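You operate a simulated robot arm through the tools that you are given. There is no shell and no other tool. Be economical: measure what you need, move in short steps, check, and stop when the job is done.

The job below is to be done with a simulated two-armed robot. You get a single attempt, and the scene is never put back.

JOB
Wind 3 turns of tape on the steel hose nipple and put it away.
Fine: on the green winder; the nipple ends on the green ledge. Set down upright: what you pick out.

The check looks at the end state, three seconds after you hand in, the way a careful person would. Anything else that was tipped, shoved, dropped, spilled or broken makes it a failure.

ROBOT AND FRAMES
Two 7-joint arms with fingered hands on one trunk, on a base that drives. Base frame: it is fixed to the floor where the robot stands at the start and does not move with it; the origin is under the middle of the robot, x ahead of it, y to its left, z up. Lengths are in mm, angles in rad, forces in N, time in s.
The left shoulder is at the start at [71, 149, 1160], the right one opposite. With the tool pointing down near the work surface each hand reaches from about 420 to 800 mm from the robot's upright axis, wherever it stands, measured 20 degrees to its own side. Places, roughly: face of the spinning plate of the green tape winde [500, -100, 900]; green tape winder [500, -200, 900]; top of the green ledge [700, -100, 900]. Payload 3.6 kg a hand.
The tool frame of a hand sits at the grasp point between the pads (the TCP): z along the fingers, y along the line on which they close. The tips reach 25 mm beyond it. Largest opening 88 mm; the body of the gripper starts 29 mm behind the TCP. The gripper is a hand of 4 fingers: y runs from the thumb to the fingers, the wrist lies at [-13, -97, -162] in the tool frame, and closing takes about 1.5 s.
Orientation is that of the tool frame in the base frame, as [roll, pitch, yaw] about the fixed x, y, z axes, in that order (R = Rz(yaw) Ry(pitch) Rx(roll)). With the fingers straight down and the wrist toward the robot, the tool's x, y and z point along [0, 1, 0], [1, 0, 0] and [0, 0, -1] of the base frame.

CONTROLS
- The arms move only by the tool servo_tool. It takes "left_series", "right_series" or both (then of equal length, played together; a hand with none holds still); each is one flat list of numbers, 7 for each row, row after row: the turn, a rotation vector about the tool's x, y, z in rad, then the shift along the tool's x, y, z in cm, then the closure, from 0 (fully open) to 1 (shut). In form: [rx, ry, rz, tx, ty, tz, hand, rx, ry, rz, tx, ty, tz, hand, ...]. A call has 1 to 10 rows; each row is the pose to reach, as a shift and turn from the pose commanded when the call began, along the tool's axes at that moment. A row lasts 0.2 s, in which the tool goes at most 50 mm and 0.15 rad; a call with a longer step from one row to the next is refused whole, and so is a gripper value outside its range. Where a pose cannot be reached the arm comes as near as it can. A force on the tool above 50 N (or 10 N above the force at the start of the call, whichever is more), or a blocked arm, ends the call early, and 0.2 s more pass. The fingers move at their own pace (about 45 mm/s each) and stop on an object; they squeeze with about 29 N. The grip force told is the motor's: it shows also when the fingers shut on nothing. Time passes only in rows, and 0.2 s behind the last, so rows that repeat a pose let the fingers close. The reply holds the time, the measured pose of the TCP, the force on the tool along the base axes, the opening and the grip force, in the units named above and with some noise, with the torque about the TCP (base axes, N m) and any sound that the robot's microphone picked up, and new pictures: "show" is both (left out), scene, wrist or none (wrist: the cameras of the hands that moved).
- Cameras (640 x 400 px; columns grow to the right, rows downward): "scene" is now at [128.2, -29.8, 1380.1]; the picture's right is [-0.35, -0.94, 0.00], its down [-0.62, 0.24, -0.75] and it looks along [0.70, -0.26, -0.67] (base axes); focal length 248 px, centre (320, 200). "left" rides on the left gripper at [-64, -83, -98] in its tool frame; the picture's right is [-0.62, -0.37, 0.69], its down [0.71, -0.63, 0.30] and it looks along [0.32, 0.68, 0.65] (tool axes); focal length 265 px, centre (320, 200). "right" rides on the right gripper at [64, -83, -98] in its tool frame; the picture's right is [-0.62, 0.37, -0.69], its down [-0.71, -0.63, 0.30] and it looks along [-0.32, 0.68, 0.65] (tool axes); focal length 265 px, centre (320, 200). There is no depth. A picture from a camera that has moved, and an enlarged one, comes with that camera's place and axes in the base frame and with its lens.
- move_column(by): slides the trunk up (or, below 0, down) by that many mm; the arms and the scene camera ride with it, the base frame stays. It gives what a move gives, with no picture.
- steer(legs): drives the robot by 1 to 6 legs, each [ahead, left, turn to the left] in mm, mm and rad, along the robot's own axes; the way and the turn of a leg run together, so that a leg with both is an arc; at most 1500 mm and 3.142 rad a leg. The arms and the cameras ride along, it lands a little off, and it stops where it bumps. It gives what a move gives, and a new picture of the scene camera.
- grasp_type(shape, hand): the hand has 4 fingers and takes this shape, open, in about a second: jaw (thumb against the fingers, like two jaws); tri (thumb and two fingers); tip (a fingertip pinch); poke (one finger out to press); point (the index stretched); flat (the hand flat); cup (the hand cupped); fist (a fist). The gripper value then closes the fingers along that shape, each until it touches; the sizes above hold for jaw. It gives what a move gives, with no picture.
- aim_head(pan, tilt): turns the head with the scene camera to pan (to the left, within 1.501 rad either way) and tilt (down, from -0.506 to 1.204), counted from straight ahead of the robot. It gives what a move gives, and a new picture of the scene camera.
- inspect(camera, box): a new picture of the part [left, top, right, bottom] of that camera's present view, enlarged. It takes no simulated time.
- job_done(): hands the job in; it is judged then, once.

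Go step by step. Nothing tells you exact positions but the pictures and the camera data: compare them with the known pose of the tool, close in by small moves and look again before you grip or let go. The budget is 120 turns and 260 pictures, counting those below and the enlarged ones. Unless the task says otherwise, let go and move clear before handing in, and close with one line.

The tools are called after "Request:" by a JSON object that holds its "method" and its "body". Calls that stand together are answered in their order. servo_tool: Moves the arms, as the interface text tells. Its arguments: {"type":"object","properties":{"left_series":{"type":"array","items":{"type":"number"}},"right_series":{"type":"array","items":{"type":"number"}},"show":{"type":"string","enum":["both","scene","wrist","none"]}},"required":[]} The other tools are called the same way: move_column (by) slides the trunk up or down; grasp_type (shape, hand) gives the hand a shape; steer (legs) drives the base; aim_head (pan, tilt) turns the head that bears the scene camera; inspect (camera, box) takes an enlarged picture of a part of a camera's view; job_done () hands the job in.

At the start:

```text
t: 0.0
left_position: [486.7, 64.2, 1101.7]
left_tcp_rot: [-3.141, 0.001, 1.569]
left_wrist_force: [-0.9, 0.2, -0.2]
left_ft_torque: [-0.01, 0.02, -0.03]
left_grip_width: 87.4
left_gripper_force: 0.0
left_shape: jaw
right_position: [426.8, -371.8, 1170.0]
right_tcp_rot: [-3.14, -0.001, 1.569]
right_wrist_force: [0.8, 0.8, 0.6]
right_ft_torque: [-0.01, 0.0, 0.02]
right_grip_width: 87.5
right_gripper_force: 0.0
right_shape: jaw
trunk travel left (down, up): [-650.0, 290.0]
robot x, y, heading: [-1.4, 0.1, 0.002]
head pan, tilt: [-0.363, 0.728]
```

scene: 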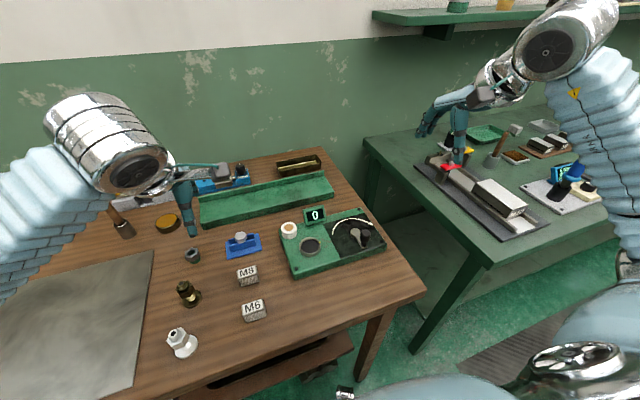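
right: 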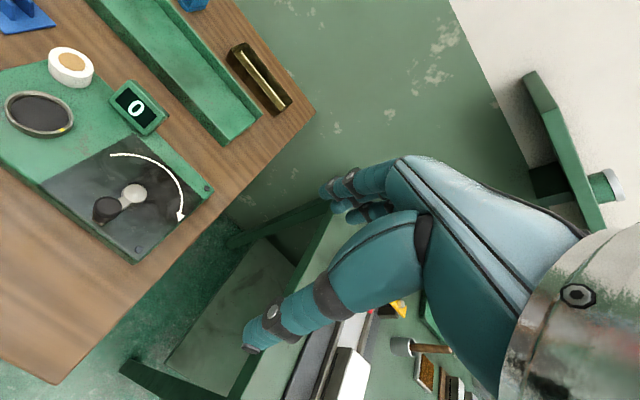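
left: 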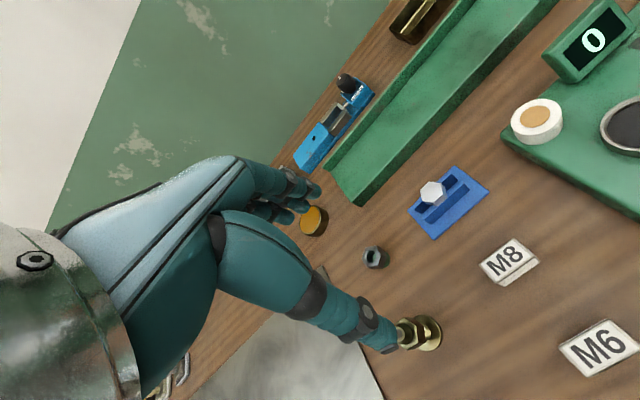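

I see a wooden bench with the green winder (disc, tape roll, crank, counter "0"), a green ledge behind it, a steel-coloured fitting and a brass one near the front. I look closer before moving.

Request:
{"method": "inspect", "body": {"camera": "scene", "box": [260, 190, 400, 280]}}

Request:
{"method": "inspect", "body": {"camera": "scene", "box": [130, 230, 290, 370]}}

Request:
{"method": "aim_head", "body": {"pan": 0.0, "tilt": 0.9}}

```text
4.44 times, centred on (330, 235) of scene
camera zoom: at [128.2, -29.8, 1380.1], right [-0.35, -0.94, 0.0], down [-0.62, 0.24, -0.75], along [0.7, -0.26, -0.67], focal length 1101 px, centre (276, 44)
```

zoom: 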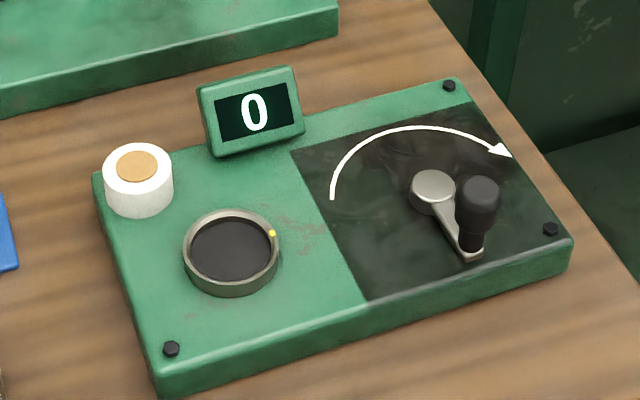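

```text
2.86 times, centred on (210, 300) of scene
camera zoom: at [128.2, -29.8, 1380.1], right [-0.35, -0.94, 0.0], down [-0.62, 0.24, -0.75], along [0.7, -0.26, -0.67], focal length 708 px, centre (634, -86)
```

zoom: 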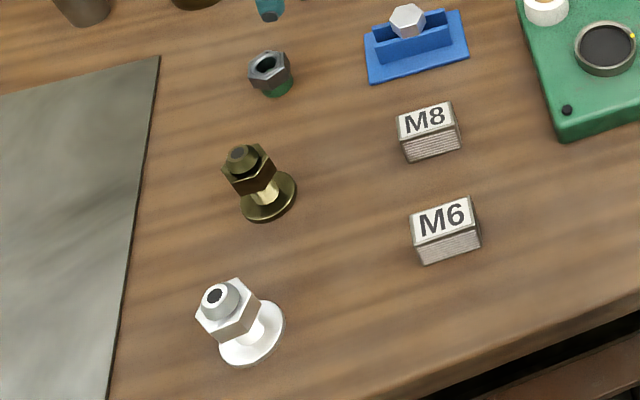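

```text
t: 0.8
left_position: [485.3, 64.3, 1101.9]
left_tcp_rot: [-3.141, -0.002, 1.57]
left_wrist_force: [0.1, 0.5, 0.0]
left_ft_torque: [-0.04, -0.01, -0.02]
left_grip_width: 87.6
left_gripper_force: 0.1
left_shape: jaw
right_position: [426.4, -370.2, 1169.5]
right_tcp_rot: [3.142, -0.001, 1.57]
right_wrist_force: [0.1, -0.6, -1.0]
right_ft_torque: [0.01, -0.01, -0.02]
right_grip_width: 87.4
right_gripper_force: 0.1
right_shape: jaw
trunk travel left (down, up): [-650.0, 290.0]
robot x, y, heading: [0.4, 3.8, 0.002]
head pan, tilt: [0.0, 0.901]
camera scene: at [124.1, -0.2, 1366.5], right [0.0, -1.0, 0.0], down [-0.78, 0.0, -0.62], along [0.62, 0.0, -0.78], focal length 248 px, centre (320, 200)
```

scene: 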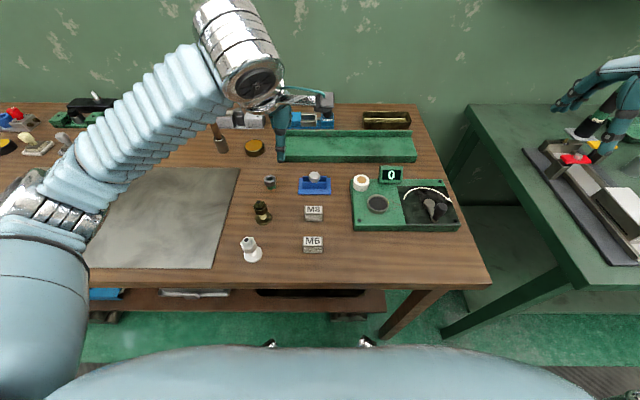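

Candidates for the nipple: white one, brass one, and a grey hex piece. I zoom in to tell the materials.

Request:
{"method": "inspect", "body": {"camera": "scene", "box": [232, 165, 336, 265]}}

Request:
{"method": "inspect", "body": {"camera": "left", "box": [340, 160, 480, 370]}}

Request:
{"method": "inspect", "body": {"camera": "scene", "box": [340, 150, 470, 240]}}

Request:
{"method": "inspect", "body": {"camera": "scene", "box": [200, 100, 430, 200]}}

Request:
{"method": "inspect", "body": {"camera": "scene", "box": [0, 80, 130, 180]}}

```text
4.00 times, centred on (284, 215) of scene
camera zoom: at [124.1, -0.2, 1366.5], right [0.0, -1.0, 0.0], down [-0.78, 0.0, -0.62], along [0.62, 0.0, -0.78], focal length 991 px, centre (464, 140)
```

zoom: 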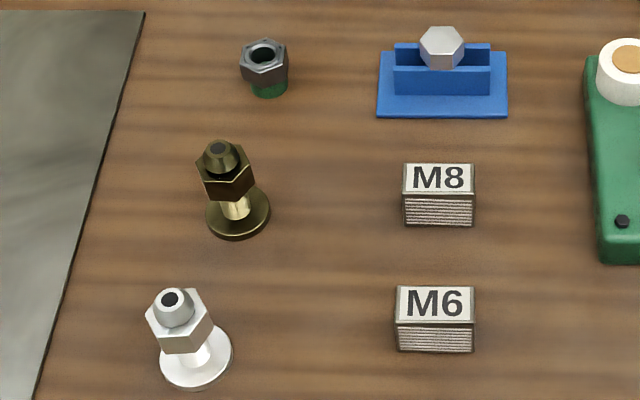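

```text
1.90 times, centred on (410, 265) of left
camera zoom: at [400.7, 1.0, 1202.3], right [-0.37, -0.62, -0.69], down [-0.63, 0.72, -0.3], along [0.68, 0.32, -0.65], focal length 506 px, centre (149, 76)
```

zoom: 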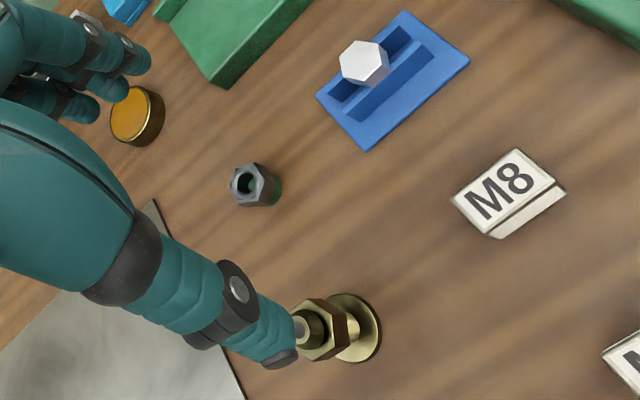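

```text
4.44 times, centred on (405, 195) of scene
camera zoom: at [124.1, -0.2, 1366.5], right [0.0, -1.0, 0.0], down [-0.78, 0.0, -0.62], along [0.62, 0.0, -0.78], focal length 1101 px, centre (-58, 222)
```

zoom: 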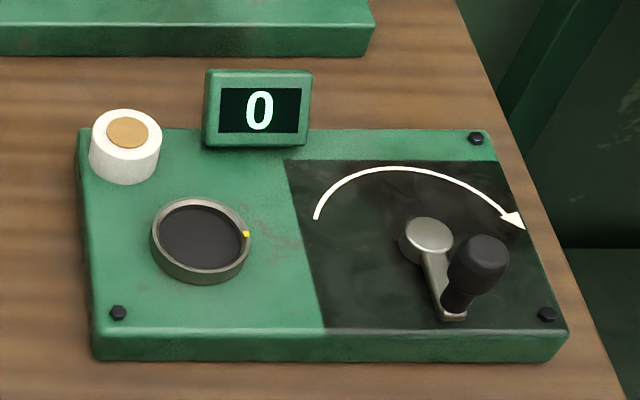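

```text
2.78 times, centred on (315, 150) of scene
camera zoom: at [124.1, -0.2, 1366.5], right [0.0, -1.0, 0.0], down [-0.78, 0.0, -0.62], along [0.62, 0.0, -0.78], focal length 690 px, centre (334, 339)
```

zoom: 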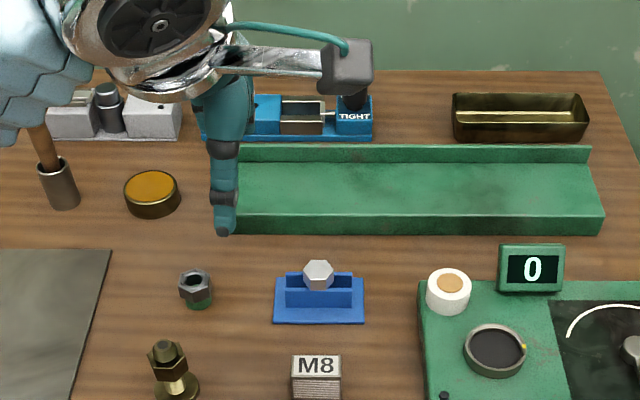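

```text
4.00 times, centred on (65, 130) of scene
camera zoom: at [124.1, -0.2, 1366.5], right [0.0, -1.0, 0.0], down [-0.78, 0.0, -0.62], along [0.62, 0.0, -0.78], focal length 991 px, centre (1340, 480)
```

zoom: 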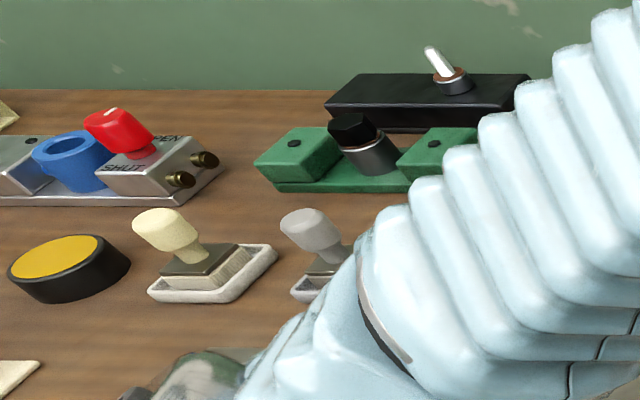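

The steel nipple (silver, flange down, ~64 mm tall) stands at about (361, 143), bench z≈880; the plate is near (479, -137), crank hub near (471, -252). It is a bit close for the left hand, so I back off 80 mm.

Request:
{"method": "steer", "body": {"legs": [[-80, 0, 0]]}}

```text
t: 2.5
left_position: [406.1, 62.6, 1101.7]
left_tcp_rot: [-3.141, -0.002, 1.569]
left_wrist_force: [0.1, -0.3, -1.3]
left_ft_torque: [-0.02, 0.0, 0.02]
left_grip_width: 87.5
left_gripper_force: 0.1
left_shape: jaw
right_position: [347.9, -373.4, 1169.2]
right_tcp_rot: [-3.141, -0.002, 1.569]
right_wrist_force: [0.0, -0.4, 1.0]
right_ft_torque: [0.04, -0.01, -0.01]
right_grip_width: 87.5
right_gripper_force: 0.0
right_shape: jaw
trunk travel left (down, up): [-650.0, 290.0]
robot x, y, heading: [-78.3, -0.9, -0.003]
head pan, tilt: [0.0, 0.901]
camera scene: at [42.7, -2.1, 1366.4], right [0.0, -1.0, 0.0], down [-0.78, 0.0, -0.62], along [0.62, 0.0, -0.78], focal length 248 px, centre (320, 200)
```

scene: 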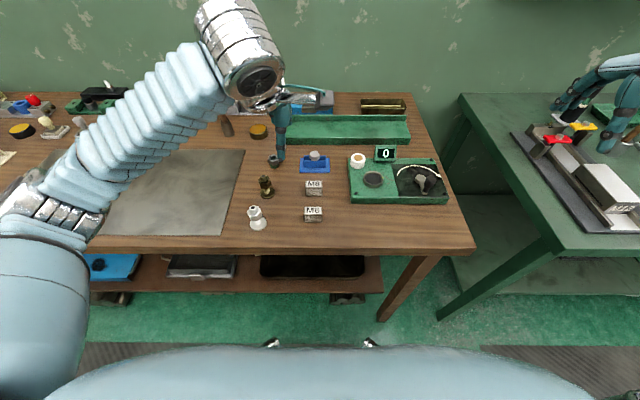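

Moving the left hand above the steel nipple at z≈1010 and looking with the wrist camera.

Request:
{"method": "servo_tool", "body": {"left_series": [0, 0, 0, 2, -1.1, 2.2, 0, 0, 0, 0, 4, -2.2, 4.5, 0, 0, 0, 0, 6, -3.4, 6.8, 0, 0, 0, 0, 8, -4.5, 9, 0, 0, 0, 0, 8, -4.5, 9, 0]}}

Request:
{"method": "inspect", "body": {"camera": "scene", "box": [200, 160, 320, 240]}}

```text
t: 3.7
left_position: [363.2, 142.9, 1012.6]
left_tcp_rot: [-3.142, -0.002, 1.57]
left_wrist_force: [-0.6, -0.4, 0.6]
left_ft_torque: [-0.01, 0.0, -0.03]
left_grip_width: 87.8
left_gripper_force: 0.1
left_shape: jaw
right_position: [348.5, -372.6, 1168.0]
right_tcp_rot: [3.141, 0.0, 1.567]
right_wrist_force: [0.0, 0.4, -0.5]
right_ft_torque: [0.01, -0.03, 0.0]
right_grip_width: 87.6
right_gripper_force: 0.1
right_shape: jaw
trunk travel left (down, up): [-650.0, 290.0]
robot x, y, heading: [-79.1, 1.6, -0.002]
head pan, tilt: [0.0, 0.901]
camera scene: at [43.3, -1.7, 1366.3], right [0.0, -1.0, 0.0], down [-0.78, 0.0, -0.62], along [0.62, 0.0, -0.78], focal length 248 px, centre (320, 200)
camera left: at [278.1, 79.5, 1112.2], right [-0.37, -0.62, -0.69], down [-0.63, 0.72, -0.3], along [0.68, 0.32, -0.65], focal length 265 px, centre (320, 200)
```

scene: 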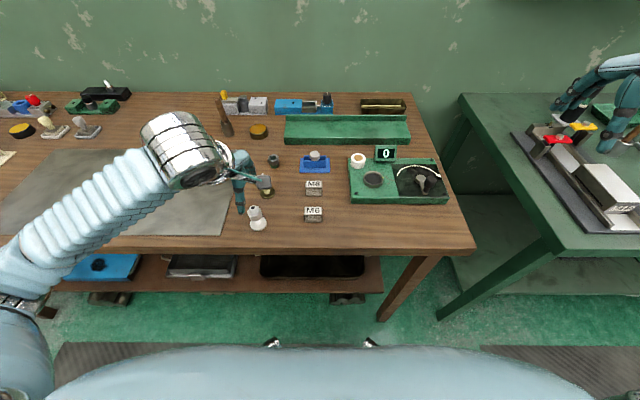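
left: 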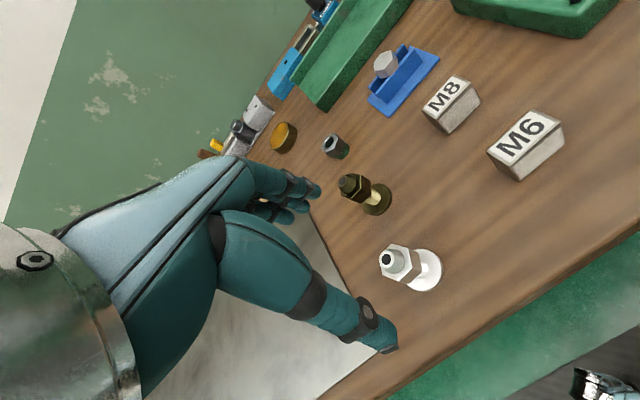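

```text
5.00 times, centred on (260, 200) of scene
camera zoom: at [43.3, -1.7, 1366.3], right [0.0, -1.0, 0.0], down [-0.78, 0.0, -0.62], along [0.62, 0.0, -0.78], focal length 1239 px, centre (620, 200)
```

zoom: 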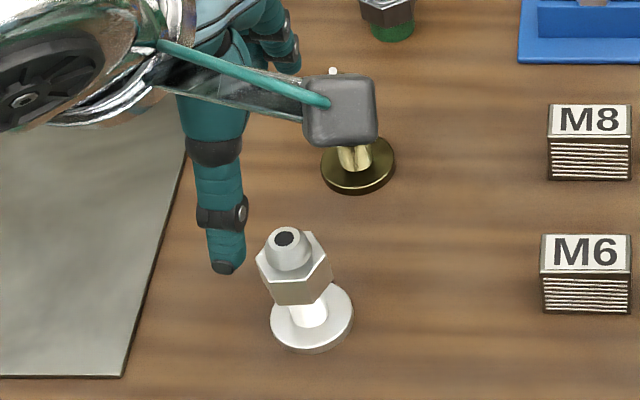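

Both views agree: nipple at (360.5, 141), hex z≈901–926, top ≈944. I descend to just above the grip height and check.

Request:
{"method": "servo_tool", "body": {"left_series": [0, 0, 0, -0.2, -0.27, 2, 0, 0, 0, 0, -0.2, -0.27, 4, 0, 0, 0, 0, -0.2, -0.27, 6, 0, 0, 0, 0, -0.2, -0.27, 7.5, 0, 0, 0, 0, -0.2, -0.27, 8.4, 0, 0, 0, 0, -0.2, -0.27, 8.4, 0]}}

Request:
{"method": "inspect", "body": {"camera": "scene", "box": [200, 160, 320, 240]}}

```text
t: 5.1
left_position: [358.9, 142.8, 927.6]
left_tcp_rot: [3.14, 0.0, 1.569]
left_wrist_force: [-0.3, 0.2, -0.3]
left_ft_torque: [0.01, -0.01, 0.03]
left_grip_width: 87.7
left_gripper_force: 0.1
left_shape: jaw
right_position: [347.9, -370.9, 1170.5]
right_tcp_rot: [-3.141, -0.002, 1.566]
right_wrist_force: [-0.4, 0.9, 0.8]
right_ft_torque: [0.0, -0.04, 0.0]
right_grip_width: 87.8
right_gripper_force: 0.1
right_shape: jaw
trunk travel left (down, up): [-650.0, 290.0]
robot x, y, heading: [-82.9, 1.1, -0.0]
head pan, tilt: [0.0, 0.901]
camera scene: at [42.2, 0.4, 1366.4], right [0.0, -1.0, 0.0], down [-0.78, 0.0, -0.62], along [0.62, 0.0, -0.78], focal length 248 px, centre (320, 200)
camera left: at [274.9, 79.7, 1027.9], right [-0.37, -0.62, -0.69], down [-0.63, 0.72, -0.3], along [0.68, 0.32, -0.65], focal length 265 px, centre (320, 200)
```

scene: 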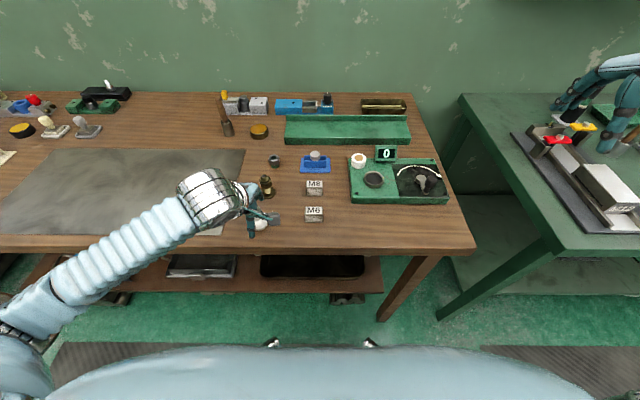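
left: 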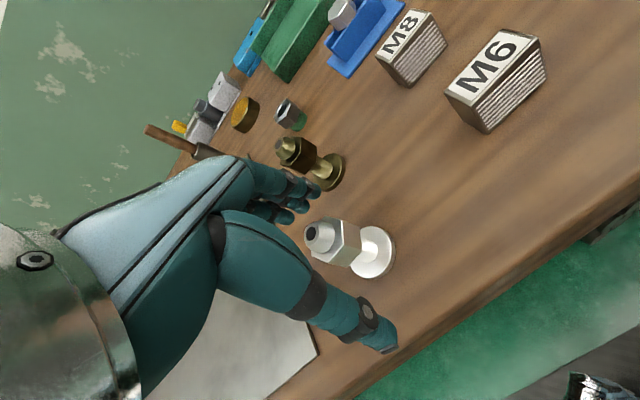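

```text
5.00 times, centred on (260, 200) of scene
camera zoom: at [42.2, 0.4, 1366.4], right [0.0, -1.0, 0.0], down [-0.78, 0.0, -0.62], along [0.62, 0.0, -0.78], focal length 1239 px, centre (620, 200)
```

zoom: 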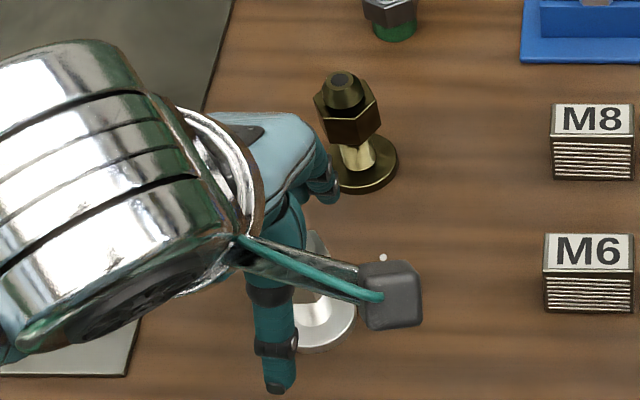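

I zoom on the left wrist view to refine the nipple relative to the grasp point.

Request:
{"method": "inspect", "body": {"camera": "left", "box": [240, 180, 420, 300]}}

```text
3.33 times, centred on (330, 240) of left
camera zoom: at [274.9, 79.7, 1027.9], right [-0.37, -0.62, -0.69], down [-0.63, 0.72, -0.3], along [0.68, 0.32, -0.65], focal length 885 px, centre (287, 67)
```

zoom: 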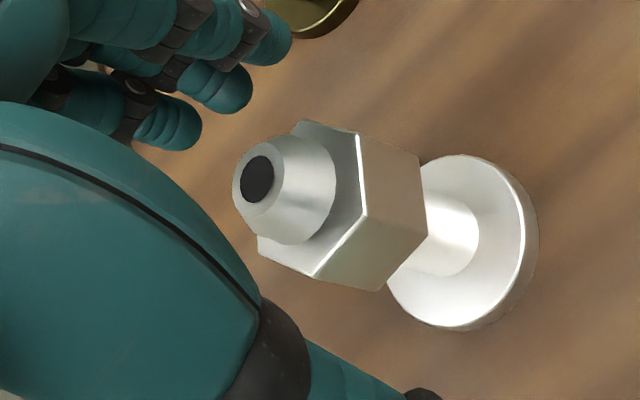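

Nipple axis is ~4 mm to -y of the TCP, with hex flats facing the fingers. I centre, lower to z≈922 and close.

Request:
{"method": "servo_tool", "body": {"left_series": [0, 0, 0, -0.45, -0.05, 0, 0, 0, 0, 0, -0.45, -0.05, 0.6, 0, 0, 0, 0, -0.45, -0.05, 0.6, 0.4, 0, 0, 0, -0.45, -0.05, 0.6, 0.6, 0, 0, 0, -0.45, -0.05, 0.6, 0.8, 0, 0, 0, -0.45, -0.05, 0.6, 1, 0, 0, 0, -0.45, -0.05, 0.6, 1, 0, 0, 0, -0.45, -0.05, 0.6, 1, 0, 0, 0, -0.45, -0.05, 0.6, 1, 0, 0, 0, -0.45, -0.05, 0.6, 1], "show": "wrist"}}

Request:
{"method": "inspect", "body": {"camera": "left", "box": [240, 180, 420, 300]}}

```text
t: 7.3
left_position: [359.4, 138.9, 922.0]
left_tcp_rot: [-3.142, 0.0, 1.571]
left_wrist_force: [0.1, 0.2, 0.9]
left_ft_torque: [0.0, 0.02, -0.01]
left_grip_width: 11.7
left_gripper_force: 29.4
left_shape: jaw
right_position: [348.4, -371.2, 1170.3]
right_tcp_rot: [3.141, 0.0, 1.567]
right_wrist_force: [0.0, 0.3, 0.2]
right_ft_torque: [0.02, -0.06, 0.01]
right_grip_width: 87.8
right_gripper_force: 0.0
right_shape: jaw
trunk travel left (down, up): [-650.0, 290.0]
robot x, y, heading: [-84.1, -0.5, 0.0]
head pan, tilt: [0.0, 0.901]
camera left: at [274.3, 74.8, 1022.0], right [-0.37, -0.62, -0.69], down [-0.63, 0.72, -0.3], along [0.68, 0.32, -0.65], focal length 265 px, centre (320, 200)
```

left: 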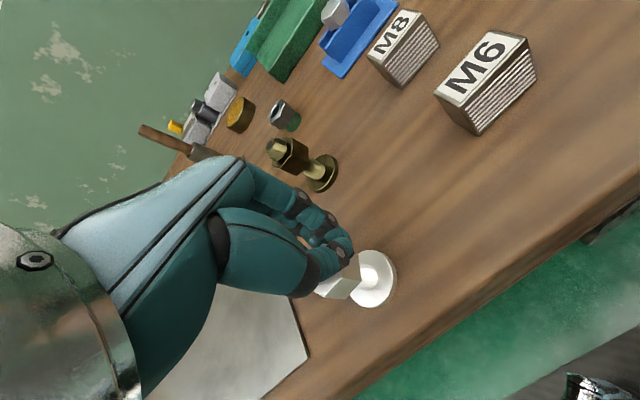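

```text
3.33 times, centred on (330, 240) of left
camera zoom: at [274.3, 74.8, 1022.0], right [-0.37, -0.62, -0.69], down [-0.63, 0.72, -0.3], along [0.68, 0.32, -0.65], focal length 885 px, centre (287, 67)
```

zoom: 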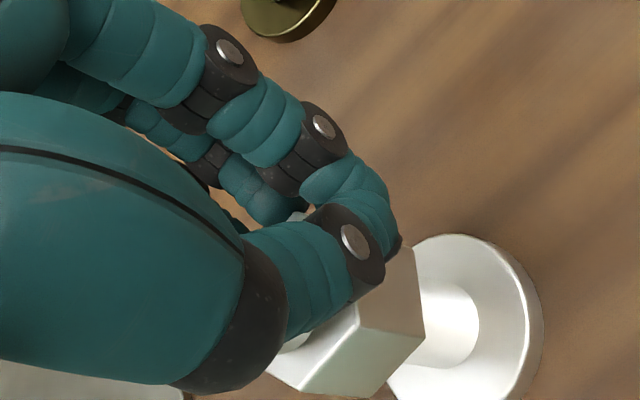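

The grip reads 29 N at 11.7 mm. I test with a small lift and look.

Request:
{"method": "servo_tool", "body": {"left_series": [0, 0, 0, 0, 0, -0.7, 1, 0, 0, 0, 0, 0, -1.5, 1, 0, 0, 0, 0, 0, -1.5, 1]}}

Request:
{"method": "inspect", "body": {"camera": "scene", "box": [200, 160, 320, 240]}}

Request:
{"method": "inspect", "body": {"camera": "left", "box": [240, 180, 420, 300]}}

```text
t: 8.1
left_position: [358.4, 139.6, 937.7]
left_tcp_rot: [-3.141, -0.001, 1.568]
left_wrist_force: [0.3, 0.2, -0.5]
left_ft_torque: [0.0, -0.02, -0.01]
left_grip_width: 9.0
left_gripper_force: 29.4
left_shape: jaw
right_position: [348.0, -370.3, 1170.5]
right_tcp_rot: [3.141, 0.0, 1.568]
right_wrist_force: [0.0, 0.6, -0.2]
right_ft_torque: [0.0, -0.02, 0.0]
right_grip_width: 87.6
right_gripper_force: 0.1
right_shape: jaw
trunk travel left (down, up): [-650.0, 290.0]
robot x, y, heading: [-86.8, 4.0, 0.004]
head pan, tilt: [0.0, 0.901]
camera scene: at [42.5, 0.2, 1366.4], right [0.0, -1.0, 0.0], down [-0.78, 0.0, -0.62], along [0.62, 0.0, -0.78], focal length 248 px, centre (320, 200)
camera left: at [274.3, 75.0, 1037.4], right [-0.37, -0.62, -0.69], down [-0.63, 0.72, -0.3], along [0.68, 0.32, -0.65], focal length 265 px, centre (320, 200)
```

scene: 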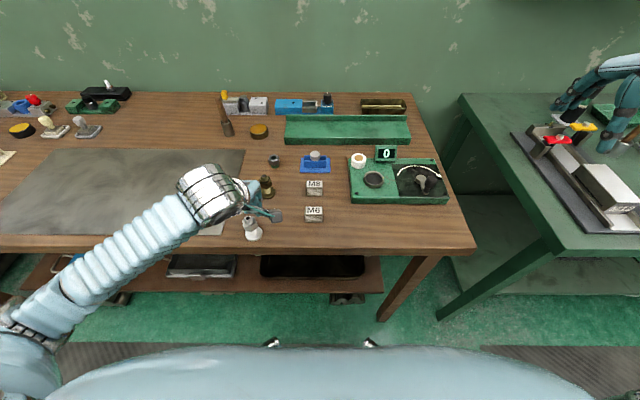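
left: 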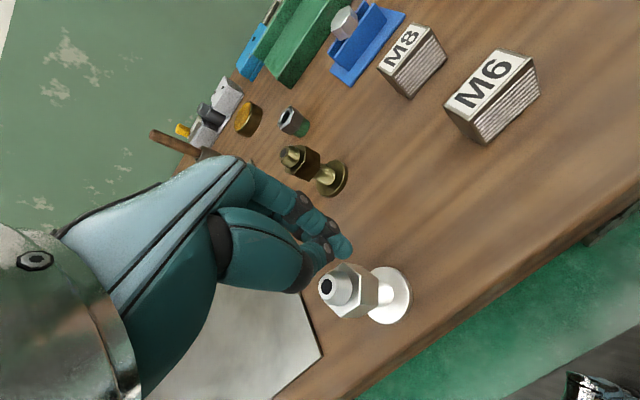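

```text
5.00 times, centred on (260, 200) of scene
camera zoom: at [42.5, 0.2, 1366.4], right [0.0, -1.0, 0.0], down [-0.78, 0.0, -0.62], along [0.62, 0.0, -0.78], focal length 1239 px, centre (620, 200)
```

zoom: 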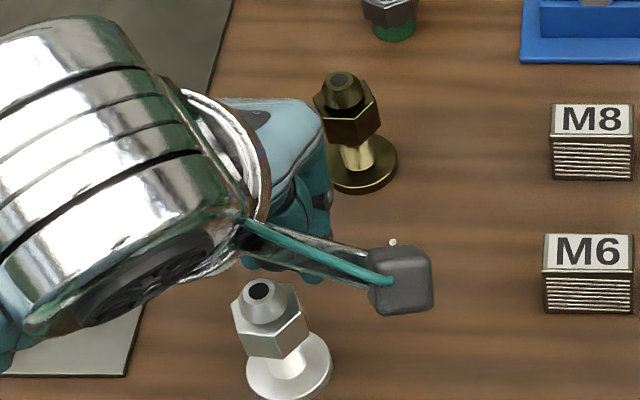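

```text
3.33 times, centred on (330, 240) of left
camera zoom: at [274.3, 75.0, 1037.4], right [-0.37, -0.62, -0.69], down [-0.63, 0.72, -0.3], along [0.68, 0.32, -0.65], focal length 885 px, centre (287, 67)
```

zoom: 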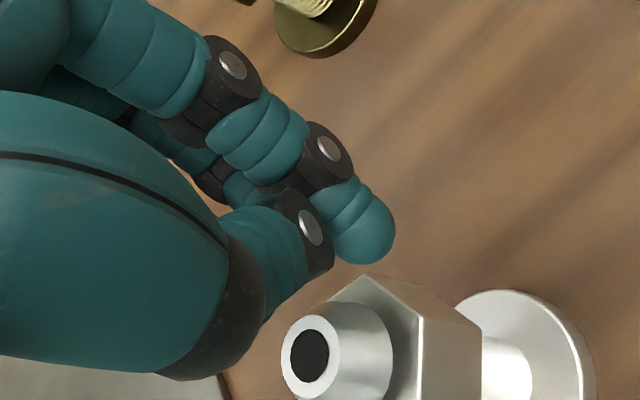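

The fingers missed: the nipple slid out and now stands at about (332, 150), still upright. I raise the hand and study how the thumb and fingers actually meet.

Request:
{"method": "servo_tool", "body": {"left_series": [0, 0, 0, 0, 0, -3, 1, 0, 0, 0, 0, 0, -6, 1, 0, 0, 0, 0, 0, -9, 1, 0, 0, 0, 0, 0, -9, 1]}}

Request:
{"method": "inspect", "body": {"camera": "left", "box": [200, 120, 440, 360]}}

Request:
{"method": "inspect", "body": {"camera": "scene", "box": [180, 150, 320, 250]}}

```text
t: 9.1
left_position: [358.3, 137.2, 1028.7]
left_tcp_rot: [3.141, 0.001, 1.571]
left_wrist_force: [0.6, -0.7, 0.1]
left_ft_torque: [0.03, 0.0, 0.0]
left_grip_width: 9.0
left_gripper_force: 29.0
left_shape: jaw
right_position: [346.8, -370.6, 1171.2]
right_tcp_rot: [3.141, -0.001, 1.567]
right_wrist_force: [0.6, 0.0, -0.7]
right_ft_torque: [0.0, 0.03, 0.0]
right_grip_width: 88.0
right_gripper_force: 0.2
right_shape: jaw
trunk travel left (down, up): [-650.0, 290.0]
robot x, y, heading: [-81.4, 1.3, -0.003]
head pan, tilt: [0.0, 0.901]
camera scene: at [42.3, 0.3, 1366.4], right [0.0, -1.0, 0.0], down [-0.78, 0.0, -0.62], along [0.62, 0.0, -0.78], focal length 248 px, centre (320, 200)
camera left: at [274.0, 74.3, 1127.9], right [-0.37, -0.62, -0.69], down [-0.63, 0.72, -0.3], along [0.68, 0.32, -0.65], focal length 265 px, centre (320, 200)
```

scene: 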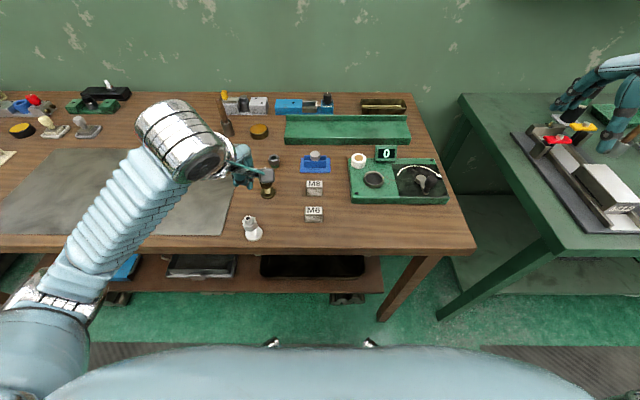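
left: 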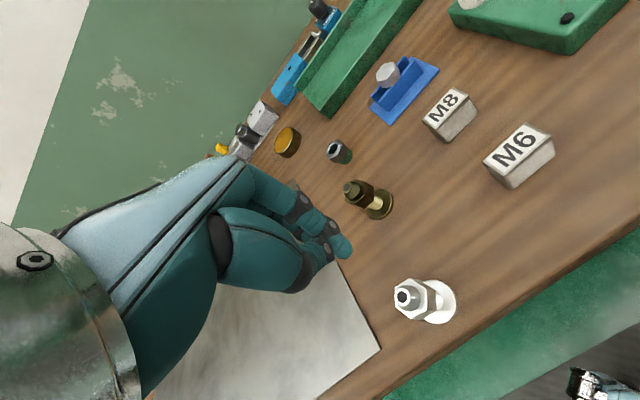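

```text
1.67 times, centred on (320, 240) of left
camera zoom: at [274.0, 74.3, 1127.9], right [-0.37, -0.62, -0.69], down [-0.63, 0.72, -0.3], along [0.68, 0.32, -0.65], focal length 442 px, centre (320, 133)
```

zoom: 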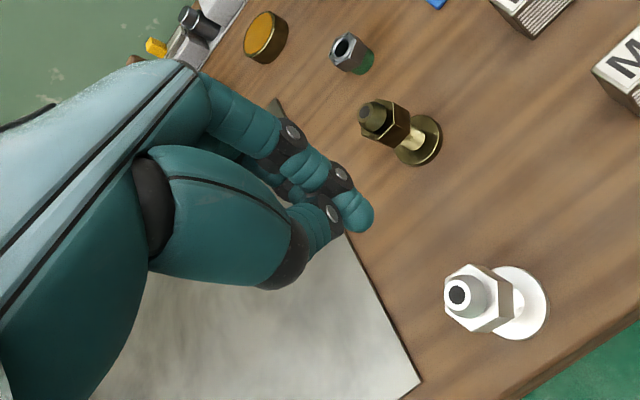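

```text
4.00 times, centred on (250, 200) of scene
camera zoom: at [42.3, 0.3, 1366.4], right [0.0, -1.0, 0.0], down [-0.78, 0.0, -0.62], along [0.62, 0.0, -0.78], focal length 991 px, centre (600, 200)
```

zoom: 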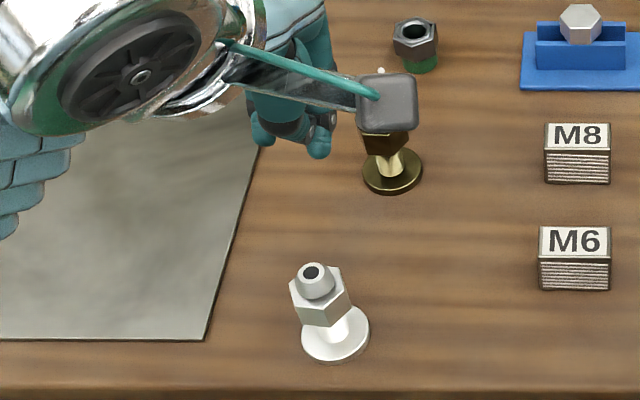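

Thumb and index seem to meet at an edge of the hand, so the hex squeezed out. I try the three-finger "tri" shape in free air and watch it open and half-closed.

Request:
{"method": "grasp_type", "body": {"shape": "tri", "hand": "left"}}

Request:
{"method": "inspect", "body": {"camera": "left", "box": [200, 120, 440, 360]}}

Request:
{"method": "inspect", "body": {"camera": "scene", "box": [200, 130, 300, 210]}}

Request:
{"method": "servo_tool", "body": {"left_series": [0, 0, 0, 0, 0, 0, 0.6, 0, 0, 0, 0, 0, 0, 0.6, 0, 0, 0, 0, 0, 0, 0.6, 0, 0, 0, 0, 0, 0, 0.6, 0, 0, 0, 0, 0, 0, 0.6], "show": "none"}}

Request:
{"method": "inspect", "body": {"camera": "left", "box": [200, 120, 440, 360]}}

Request:
{"method": "inspect", "body": {"camera": "scene", "box": [200, 130, 300, 210]}}

```text
t: 10.0
left_position: [359.5, 137.5, 1028.2]
left_tcp_rot: [3.141, 0.0, 1.57]
left_wrist_force: [0.5, 0.3, -0.8]
left_ft_torque: [-0.02, 0.01, -0.01]
left_grip_width: 87.5
left_gripper_force: 0.1
left_shape: tri
right_position: [348.4, -371.1, 1170.7]
right_tcp_rot: [-3.14, -0.002, 1.567]
right_wrist_force: [-0.4, -0.1, -0.7]
right_ft_torque: [0.03, 0.0, 0.0]
right_grip_width: 87.8
right_gripper_force: 0.0
right_shape: jaw
trunk travel left (down, up): [-650.0, 290.0]
robot x, y, heading: [-80.0, 0.4, -0.002]
head pan, tilt: [0.0, 0.901]
```

```text
1.67 times, centred on (320, 240) of left
camera zoom: at [274.2, 74.0, 1127.5], right [-0.37, -0.62, -0.69], down [-0.63, 0.72, -0.3], along [0.68, 0.32, -0.65], focal length 442 px, centre (320, 133)
```

zoom: 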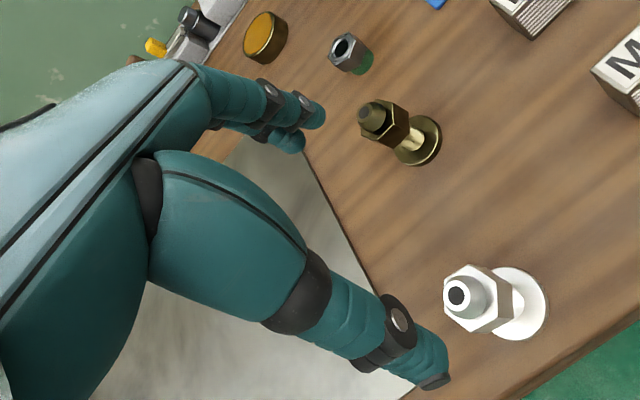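

```text
5.00 times, centred on (250, 170) of scene
camera zoom: at [42.5, -0.1, 1366.4], right [0.0, -1.0, 0.0], down [-0.78, 0.0, -0.62], along [0.62, 0.0, -0.78], focal length 1239 px, centre (670, 350)
```

zoom: 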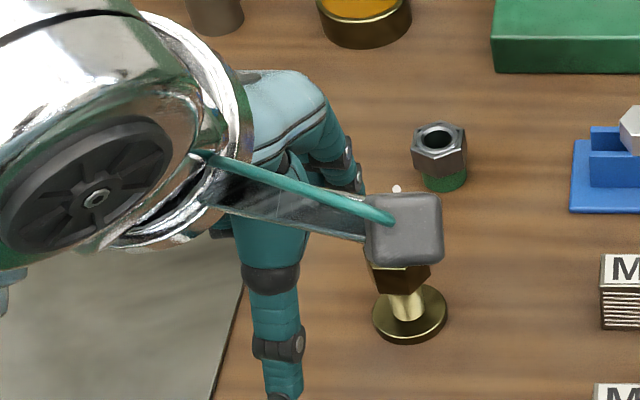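

```text
t: 11.2
left_position: [358.4, 137.8, 1028.7]
left_tcp_rot: [3.141, -0.001, 1.569]
left_wrist_force: [-0.2, -0.6, -0.1]
left_ft_torque: [0.03, -0.03, 0.01]
left_grip_width: 35.4
left_gripper_force: 0.1
left_shape: tri
right_position: [348.5, -371.1, 1170.3]
right_tcp_rot: [-3.141, 0.0, 1.567]
right_wrist_force: [0.2, 0.5, 0.3]
right_ft_torque: [0.01, 0.01, 0.0]
right_grip_width: 87.6
right_gripper_force: 0.0
right_shape: jaw
trunk travel left (down, up): [-650.0, 290.0]
robot x, y, heading: [-81.7, -3.5, -0.003]
head pan, tilt: [0.0, 0.901]
```

```text
1.67 times, centred on (320, 240) of left
camera zoom: at [274.1, 74.0, 1127.5], right [-0.37, -0.62, -0.69], down [-0.63, 0.72, -0.3], along [0.68, 0.32, -0.65], focal length 442 px, centre (320, 133)
```

zoom: 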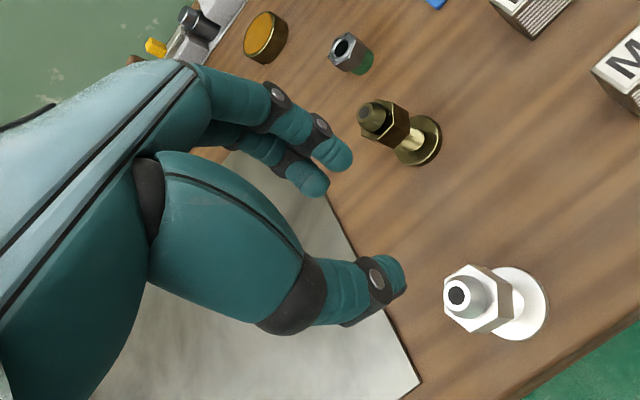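

```text
5.00 times, centred on (250, 170) of scene
camera zoom: at [42.4, 0.0, 1366.4], right [0.0, -1.0, 0.0], down [-0.78, 0.0, -0.62], along [0.62, 0.0, -0.78], focal length 1239 px, centre (670, 350)
```

zoom: 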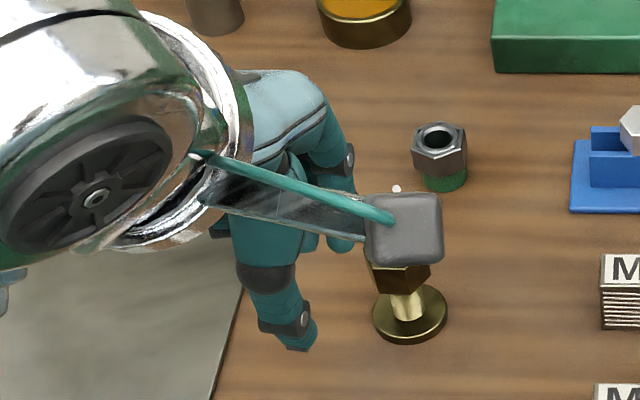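

The tri shape is centred on the TCP, with two fingers opposing the thumb. I move above the nipple's new place (~(335, 148)), opened, and lower to z≈950 to look.

Request:
{"method": "servo_tool", "body": {"left_series": [0, 0, 0, 0.55, -1.2, 0, 0, 0, 0, 0, 1.1, -2.35, 0, 0, 0, 0, 0, 1.1, -2.35, 0, 0, 0, 0, 0, 1.1, -2.35, 2, 0, 0, 0, 0, 1.1, -2.35, 4, 0, 0, 0, 0, 1.1, -2.35, 6, 0, 0, 0, 0, 1.1, -2.35, 7.8, 0, 0, 0, 0, 1.1, -2.35, 7.8, 0], "show": "scene"}}

Request:
{"method": "inspect", "body": {"camera": "left", "box": [240, 160, 440, 360]}}

Request:
{"method": "inspect", "body": {"camera": "scene", "box": [200, 170, 300, 250]}}

```text
t: 13.0
left_position: [334.9, 149.8, 950.1]
left_tcp_rot: [-3.14, -0.001, 1.571]
left_wrist_force: [0.1, -0.3, 1.1]
left_ft_torque: [0.05, 0.0, 0.0]
left_grip_width: 87.7
left_gripper_force: 0.0
left_shape: tri
right_position: [348.7, -371.1, 1170.5]
right_tcp_rot: [-3.141, 0.001, 1.568]
right_wrist_force: [-0.2, 0.1, -1.3]
right_ft_torque: [-0.02, 0.02, 0.01]
right_grip_width: 88.0
right_gripper_force: 0.1
right_shape: jaw
trunk travel left (down, up): [-650.0, 290.0]
robot x, y, heading: [-82.7, 0.5, 0.002]
head pan, tilt: [0.0, 0.901]
camera scene: at [42.6, -0.1, 1366.4], right [0.0, -1.0, 0.0], down [-0.78, 0.0, -0.62], along [0.62, 0.0, -0.78], focal length 248 px, centre (320, 200)
```

scene: 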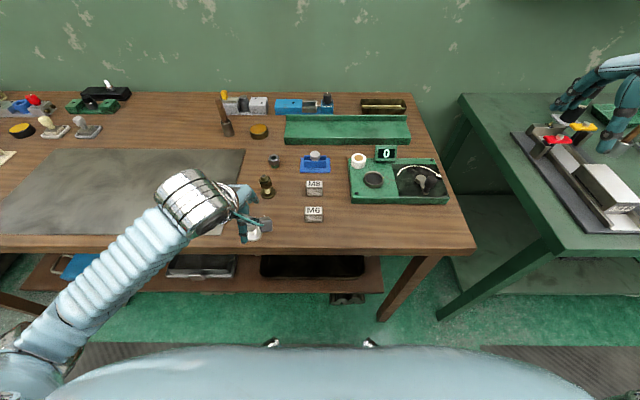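

```text
2.00 times, centred on (340, 260) of left
camera zoom: at [251.1, 85.6, 1049.2], right [-0.37, -0.62, -0.69], down [-0.63, 0.72, -0.3], along [0.68, 0.32, -0.65], focal length 531 px, centre (280, 80)
```

zoom: 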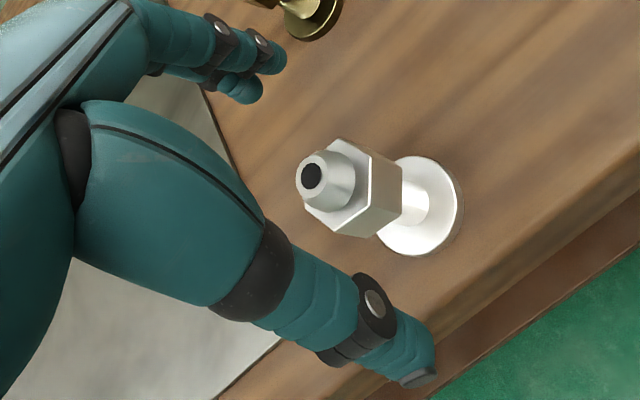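

```text
5.00 times, centred on (250, 210) of scene
camera zoom: at [42.6, -0.1, 1366.4], right [0.0, -1.0, 0.0], down [-0.78, 0.0, -0.62], along [0.62, 0.0, -0.78], focal length 1239 px, centre (670, 150)
```

zoom: 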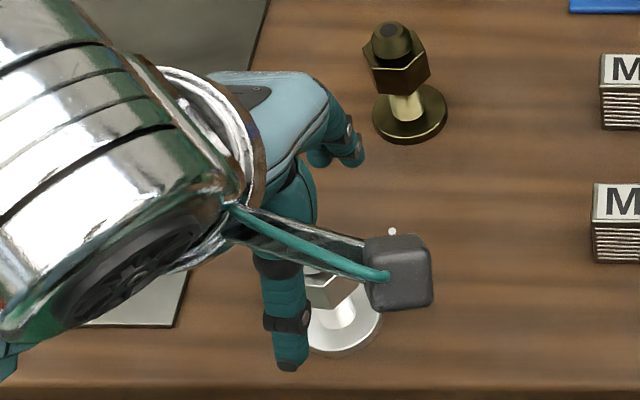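

Nipple axis is about (-3.5, -2.7) mm from the TCP. I correct, lower to z≈918, half-close to ~35 mm and check centring before gripping.

Request:
{"method": "servo_tool", "body": {"left_series": [0, 0, 0, -0.27, -0.35, 0, 0, 0, 0, 0, -0.27, -0.35, 1.6, 0, 0, 0, 0, -0.27, -0.35, 3.2, 0, 0, 0, 0, -0.27, -0.35, 3.2, 0.3, 0, 0, 0, -0.27, -0.35, 3.2, 0.58, 0, 0, 0, -0.27, -0.35, 3.2, 0.58, 0, 0, 0, -0.27, -0.35, 3.2, 0.58, 0, 0, 0, -0.27, -0.35, 3.2, 0.58], "show": "none"}}

Request:
{"method": "inspect", "body": {"camera": "left", "box": [240, 160, 440, 360]}}

Request:
{"method": "inspect", "body": {"camera": "scene", "box": [200, 170, 300, 250]}}

```text
t: 14.8
left_position: [333.4, 147.7, 918.4]
left_tcp_rot: [3.141, 0.001, 1.569]
left_wrist_force: [1.0, -0.2, 0.2]
left_ft_torque: [-0.01, 0.0, 0.0]
left_grip_width: 37.4
left_gripper_force: 0.0
left_shape: tri
right_position: [347.6, -370.7, 1170.9]
right_tcp_rot: [3.141, 0.002, 1.567]
right_wrist_force: [0.2, 0.0, -0.2]
right_ft_torque: [-0.02, -0.03, 0.0]
right_grip_width: 87.6
right_gripper_force: 0.1
right_shape: jaw
trunk travel left (down, up): [-650.0, 290.0]
robot x, y, heading: [-82.9, -1.9, 0.002]
head pan, tilt: [0.0, 0.901]
```

```text
2.00 times, centred on (340, 260) of left
camera zoom: at [248.0, 83.7, 1017.1], right [-0.37, -0.62, -0.69], down [-0.63, 0.72, -0.3], along [0.68, 0.32, -0.65], focal length 531 px, centre (280, 80)
```

zoom: 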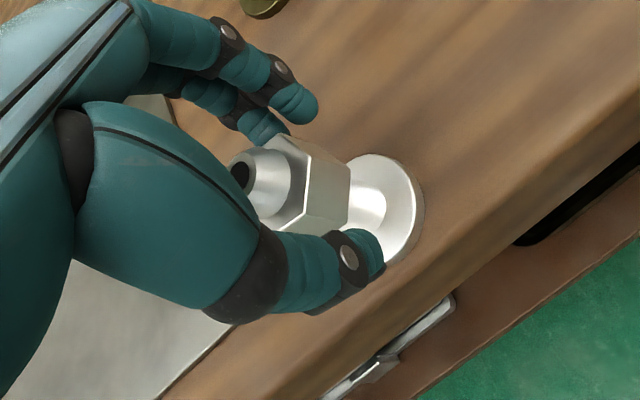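

```text
5.00 times, centred on (250, 210) of scene
camera zoom: at [42.6, 0.1, 1366.4], right [0.0, -1.0, 0.0], down [-0.78, 0.0, -0.62], along [0.62, 0.0, -0.78], focal length 1239 px, centre (670, 150)
```

zoom: 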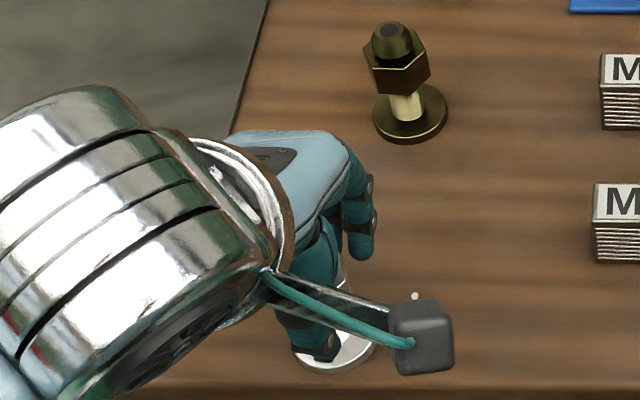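

The nipple was nudged ~11 mm toward the robot: the inner finger segments likely touched its nose because I was too deep. I open, rise, and will grip higher with only the fingertips on the hex.

Request:
{"method": "servo_tool", "body": {"left_series": [0, 0, 0, 0, 0, 0, 0.3, 0, 0, 0, 0, 0, 0, 0, 0, 0, 0, 0, 0, 0, 0, 0, 0, 0, 0, 0, 0, 0, 0, 0, 0, 0, 0, -2, 0, 0, 0, 0, 0, 0, -4, 0, 0, 0, 0, 0, 0, -4, 0], "show": "none"}}

Request:
{"method": "inspect", "body": {"camera": "left", "box": [240, 160, 440, 360]}}

Request:
{"method": "inspect", "body": {"camera": "scene", "box": [200, 170, 300, 250]}}

```text
t: 16.4
left_position: [331.4, 146.6, 958.5]
left_tcp_rot: [3.142, 0.0, 1.567]
left_wrist_force: [-0.1, 0.0, 0.0]
left_ft_torque: [-0.01, 0.0, -0.01]
left_grip_width: 87.8
left_gripper_force: 0.0
left_shape: tri
right_position: [347.1, -370.9, 1169.8]
right_tcp_rot: [-3.142, 0.0, 1.567]
right_wrist_force: [0.6, -1.0, -0.5]
right_ft_torque: [0.03, 0.01, 0.01]
right_grip_width: 87.8
right_gripper_force: 0.0
right_shape: jaw
trunk travel left (down, up): [-650.0, 290.0]
robot x, y, heading: [-83.5, 2.7, -0.003]
head pan, tilt: [0.0, 0.901]
```

```text
2.00 times, centred on (340, 260) of left
camera zoom: at [247.5, 83.5, 1057.6], right [-0.37, -0.62, -0.69], down [-0.63, 0.72, -0.3], along [0.68, 0.32, -0.65], focal length 531 px, centre (280, 80)
```

zoom: 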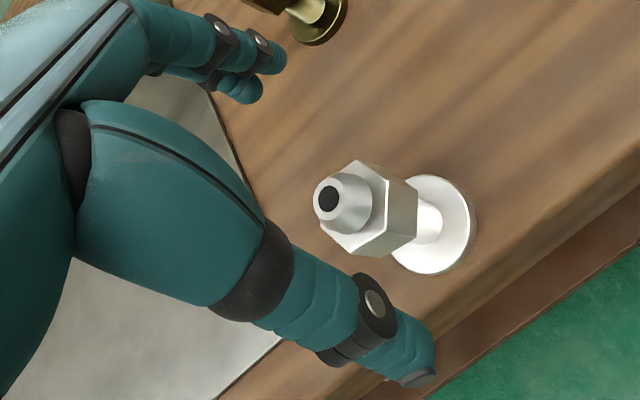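

```text
5.00 times, centred on (250, 210) of scene
camera zoom: at [42.2, 0.4, 1366.4], right [0.0, -1.0, 0.0], down [-0.78, 0.0, -0.62], along [0.62, 0.0, -0.78], focal length 1239 px, centre (670, 150)
```

zoom: 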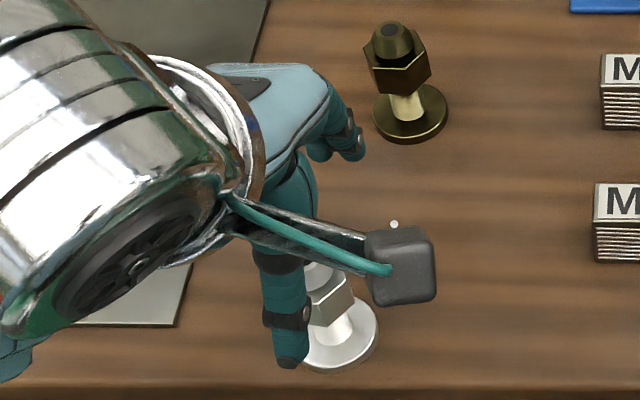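

Nipple at (322.5, 147), close to the bench edge. I centre with a slight bias so the thumb touches first (pushing away from the edge), TCP z≈934, half-close and look.

Request:
{"method": "servo_tool", "body": {"left_series": [0, 0, 0, 0, -0.5, 0, 0, 0, 0, 0, 0, -0.5, 1.2, 0, 0, 0, 0, 0, -0.5, 2.4, 0, 0, 0, 0, 0, -0.5, 2.4, 0.3, 0, 0, 0, 0, -0.5, 2.4, 0.58, 0, 0, 0, 0, -0.5, 2.4, 0.58, 0, 0, 0, 0, -0.5, 2.4, 0.58, 0, 0, 0, 0, -0.5, 2.4, 0.58], "show": "none"}}

Request:
{"method": "inspect", "body": {"camera": "left", "box": [240, 160, 440, 360]}}

Request:
{"method": "inspect", "body": {"camera": "scene", "box": [200, 170, 300, 250]}}

```text
t: 18.2
left_position: [327.4, 146.7, 933.2]
left_tcp_rot: [3.141, 0.0, 1.568]
left_wrist_force: [-0.2, -0.2, 0.7]
left_ft_torque: [-0.02, 0.02, -0.02]
left_grip_width: 37.6
left_gripper_force: 0.0
left_shape: tri
right_position: [347.3, -370.1, 1169.2]
right_tcp_rot: [3.141, 0.001, 1.568]
right_wrist_force: [0.2, -0.4, 0.5]
right_ft_torque: [-0.02, -0.02, -0.01]
right_grip_width: 87.6
right_gripper_force: 0.0
right_shape: jaw
trunk travel left (down, up): [-650.0, 290.0]
robot x, y, heading: [-80.6, 0.1, 0.003]
head pan, tilt: [0.0, 0.901]
```

```text
2.00 times, centred on (340, 260) of left
camera zoom: at [242.2, 82.9, 1033.1], right [-0.37, -0.62, -0.69], down [-0.63, 0.72, -0.3], along [0.68, 0.32, -0.65], focal length 531 px, centre (280, 80)
```

zoom: 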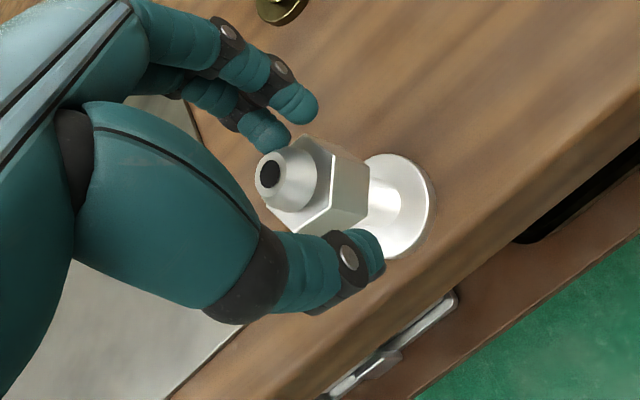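

```text
5.00 times, centred on (250, 210) of scene
camera zoom: at [42.4, 0.1, 1366.4], right [0.0, -1.0, 0.0], down [-0.78, 0.0, -0.62], along [0.62, 0.0, -0.78], focal length 1239 px, centre (670, 150)
```

zoom: 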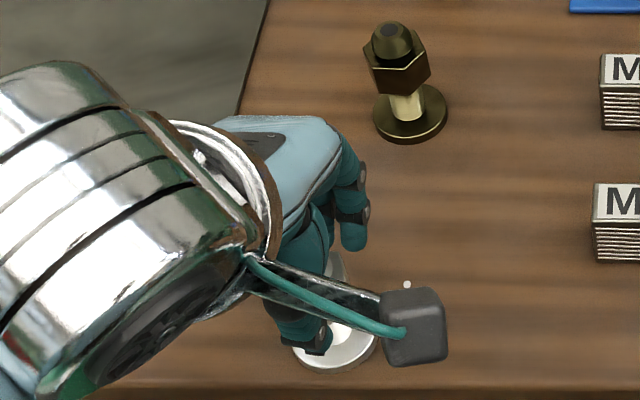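

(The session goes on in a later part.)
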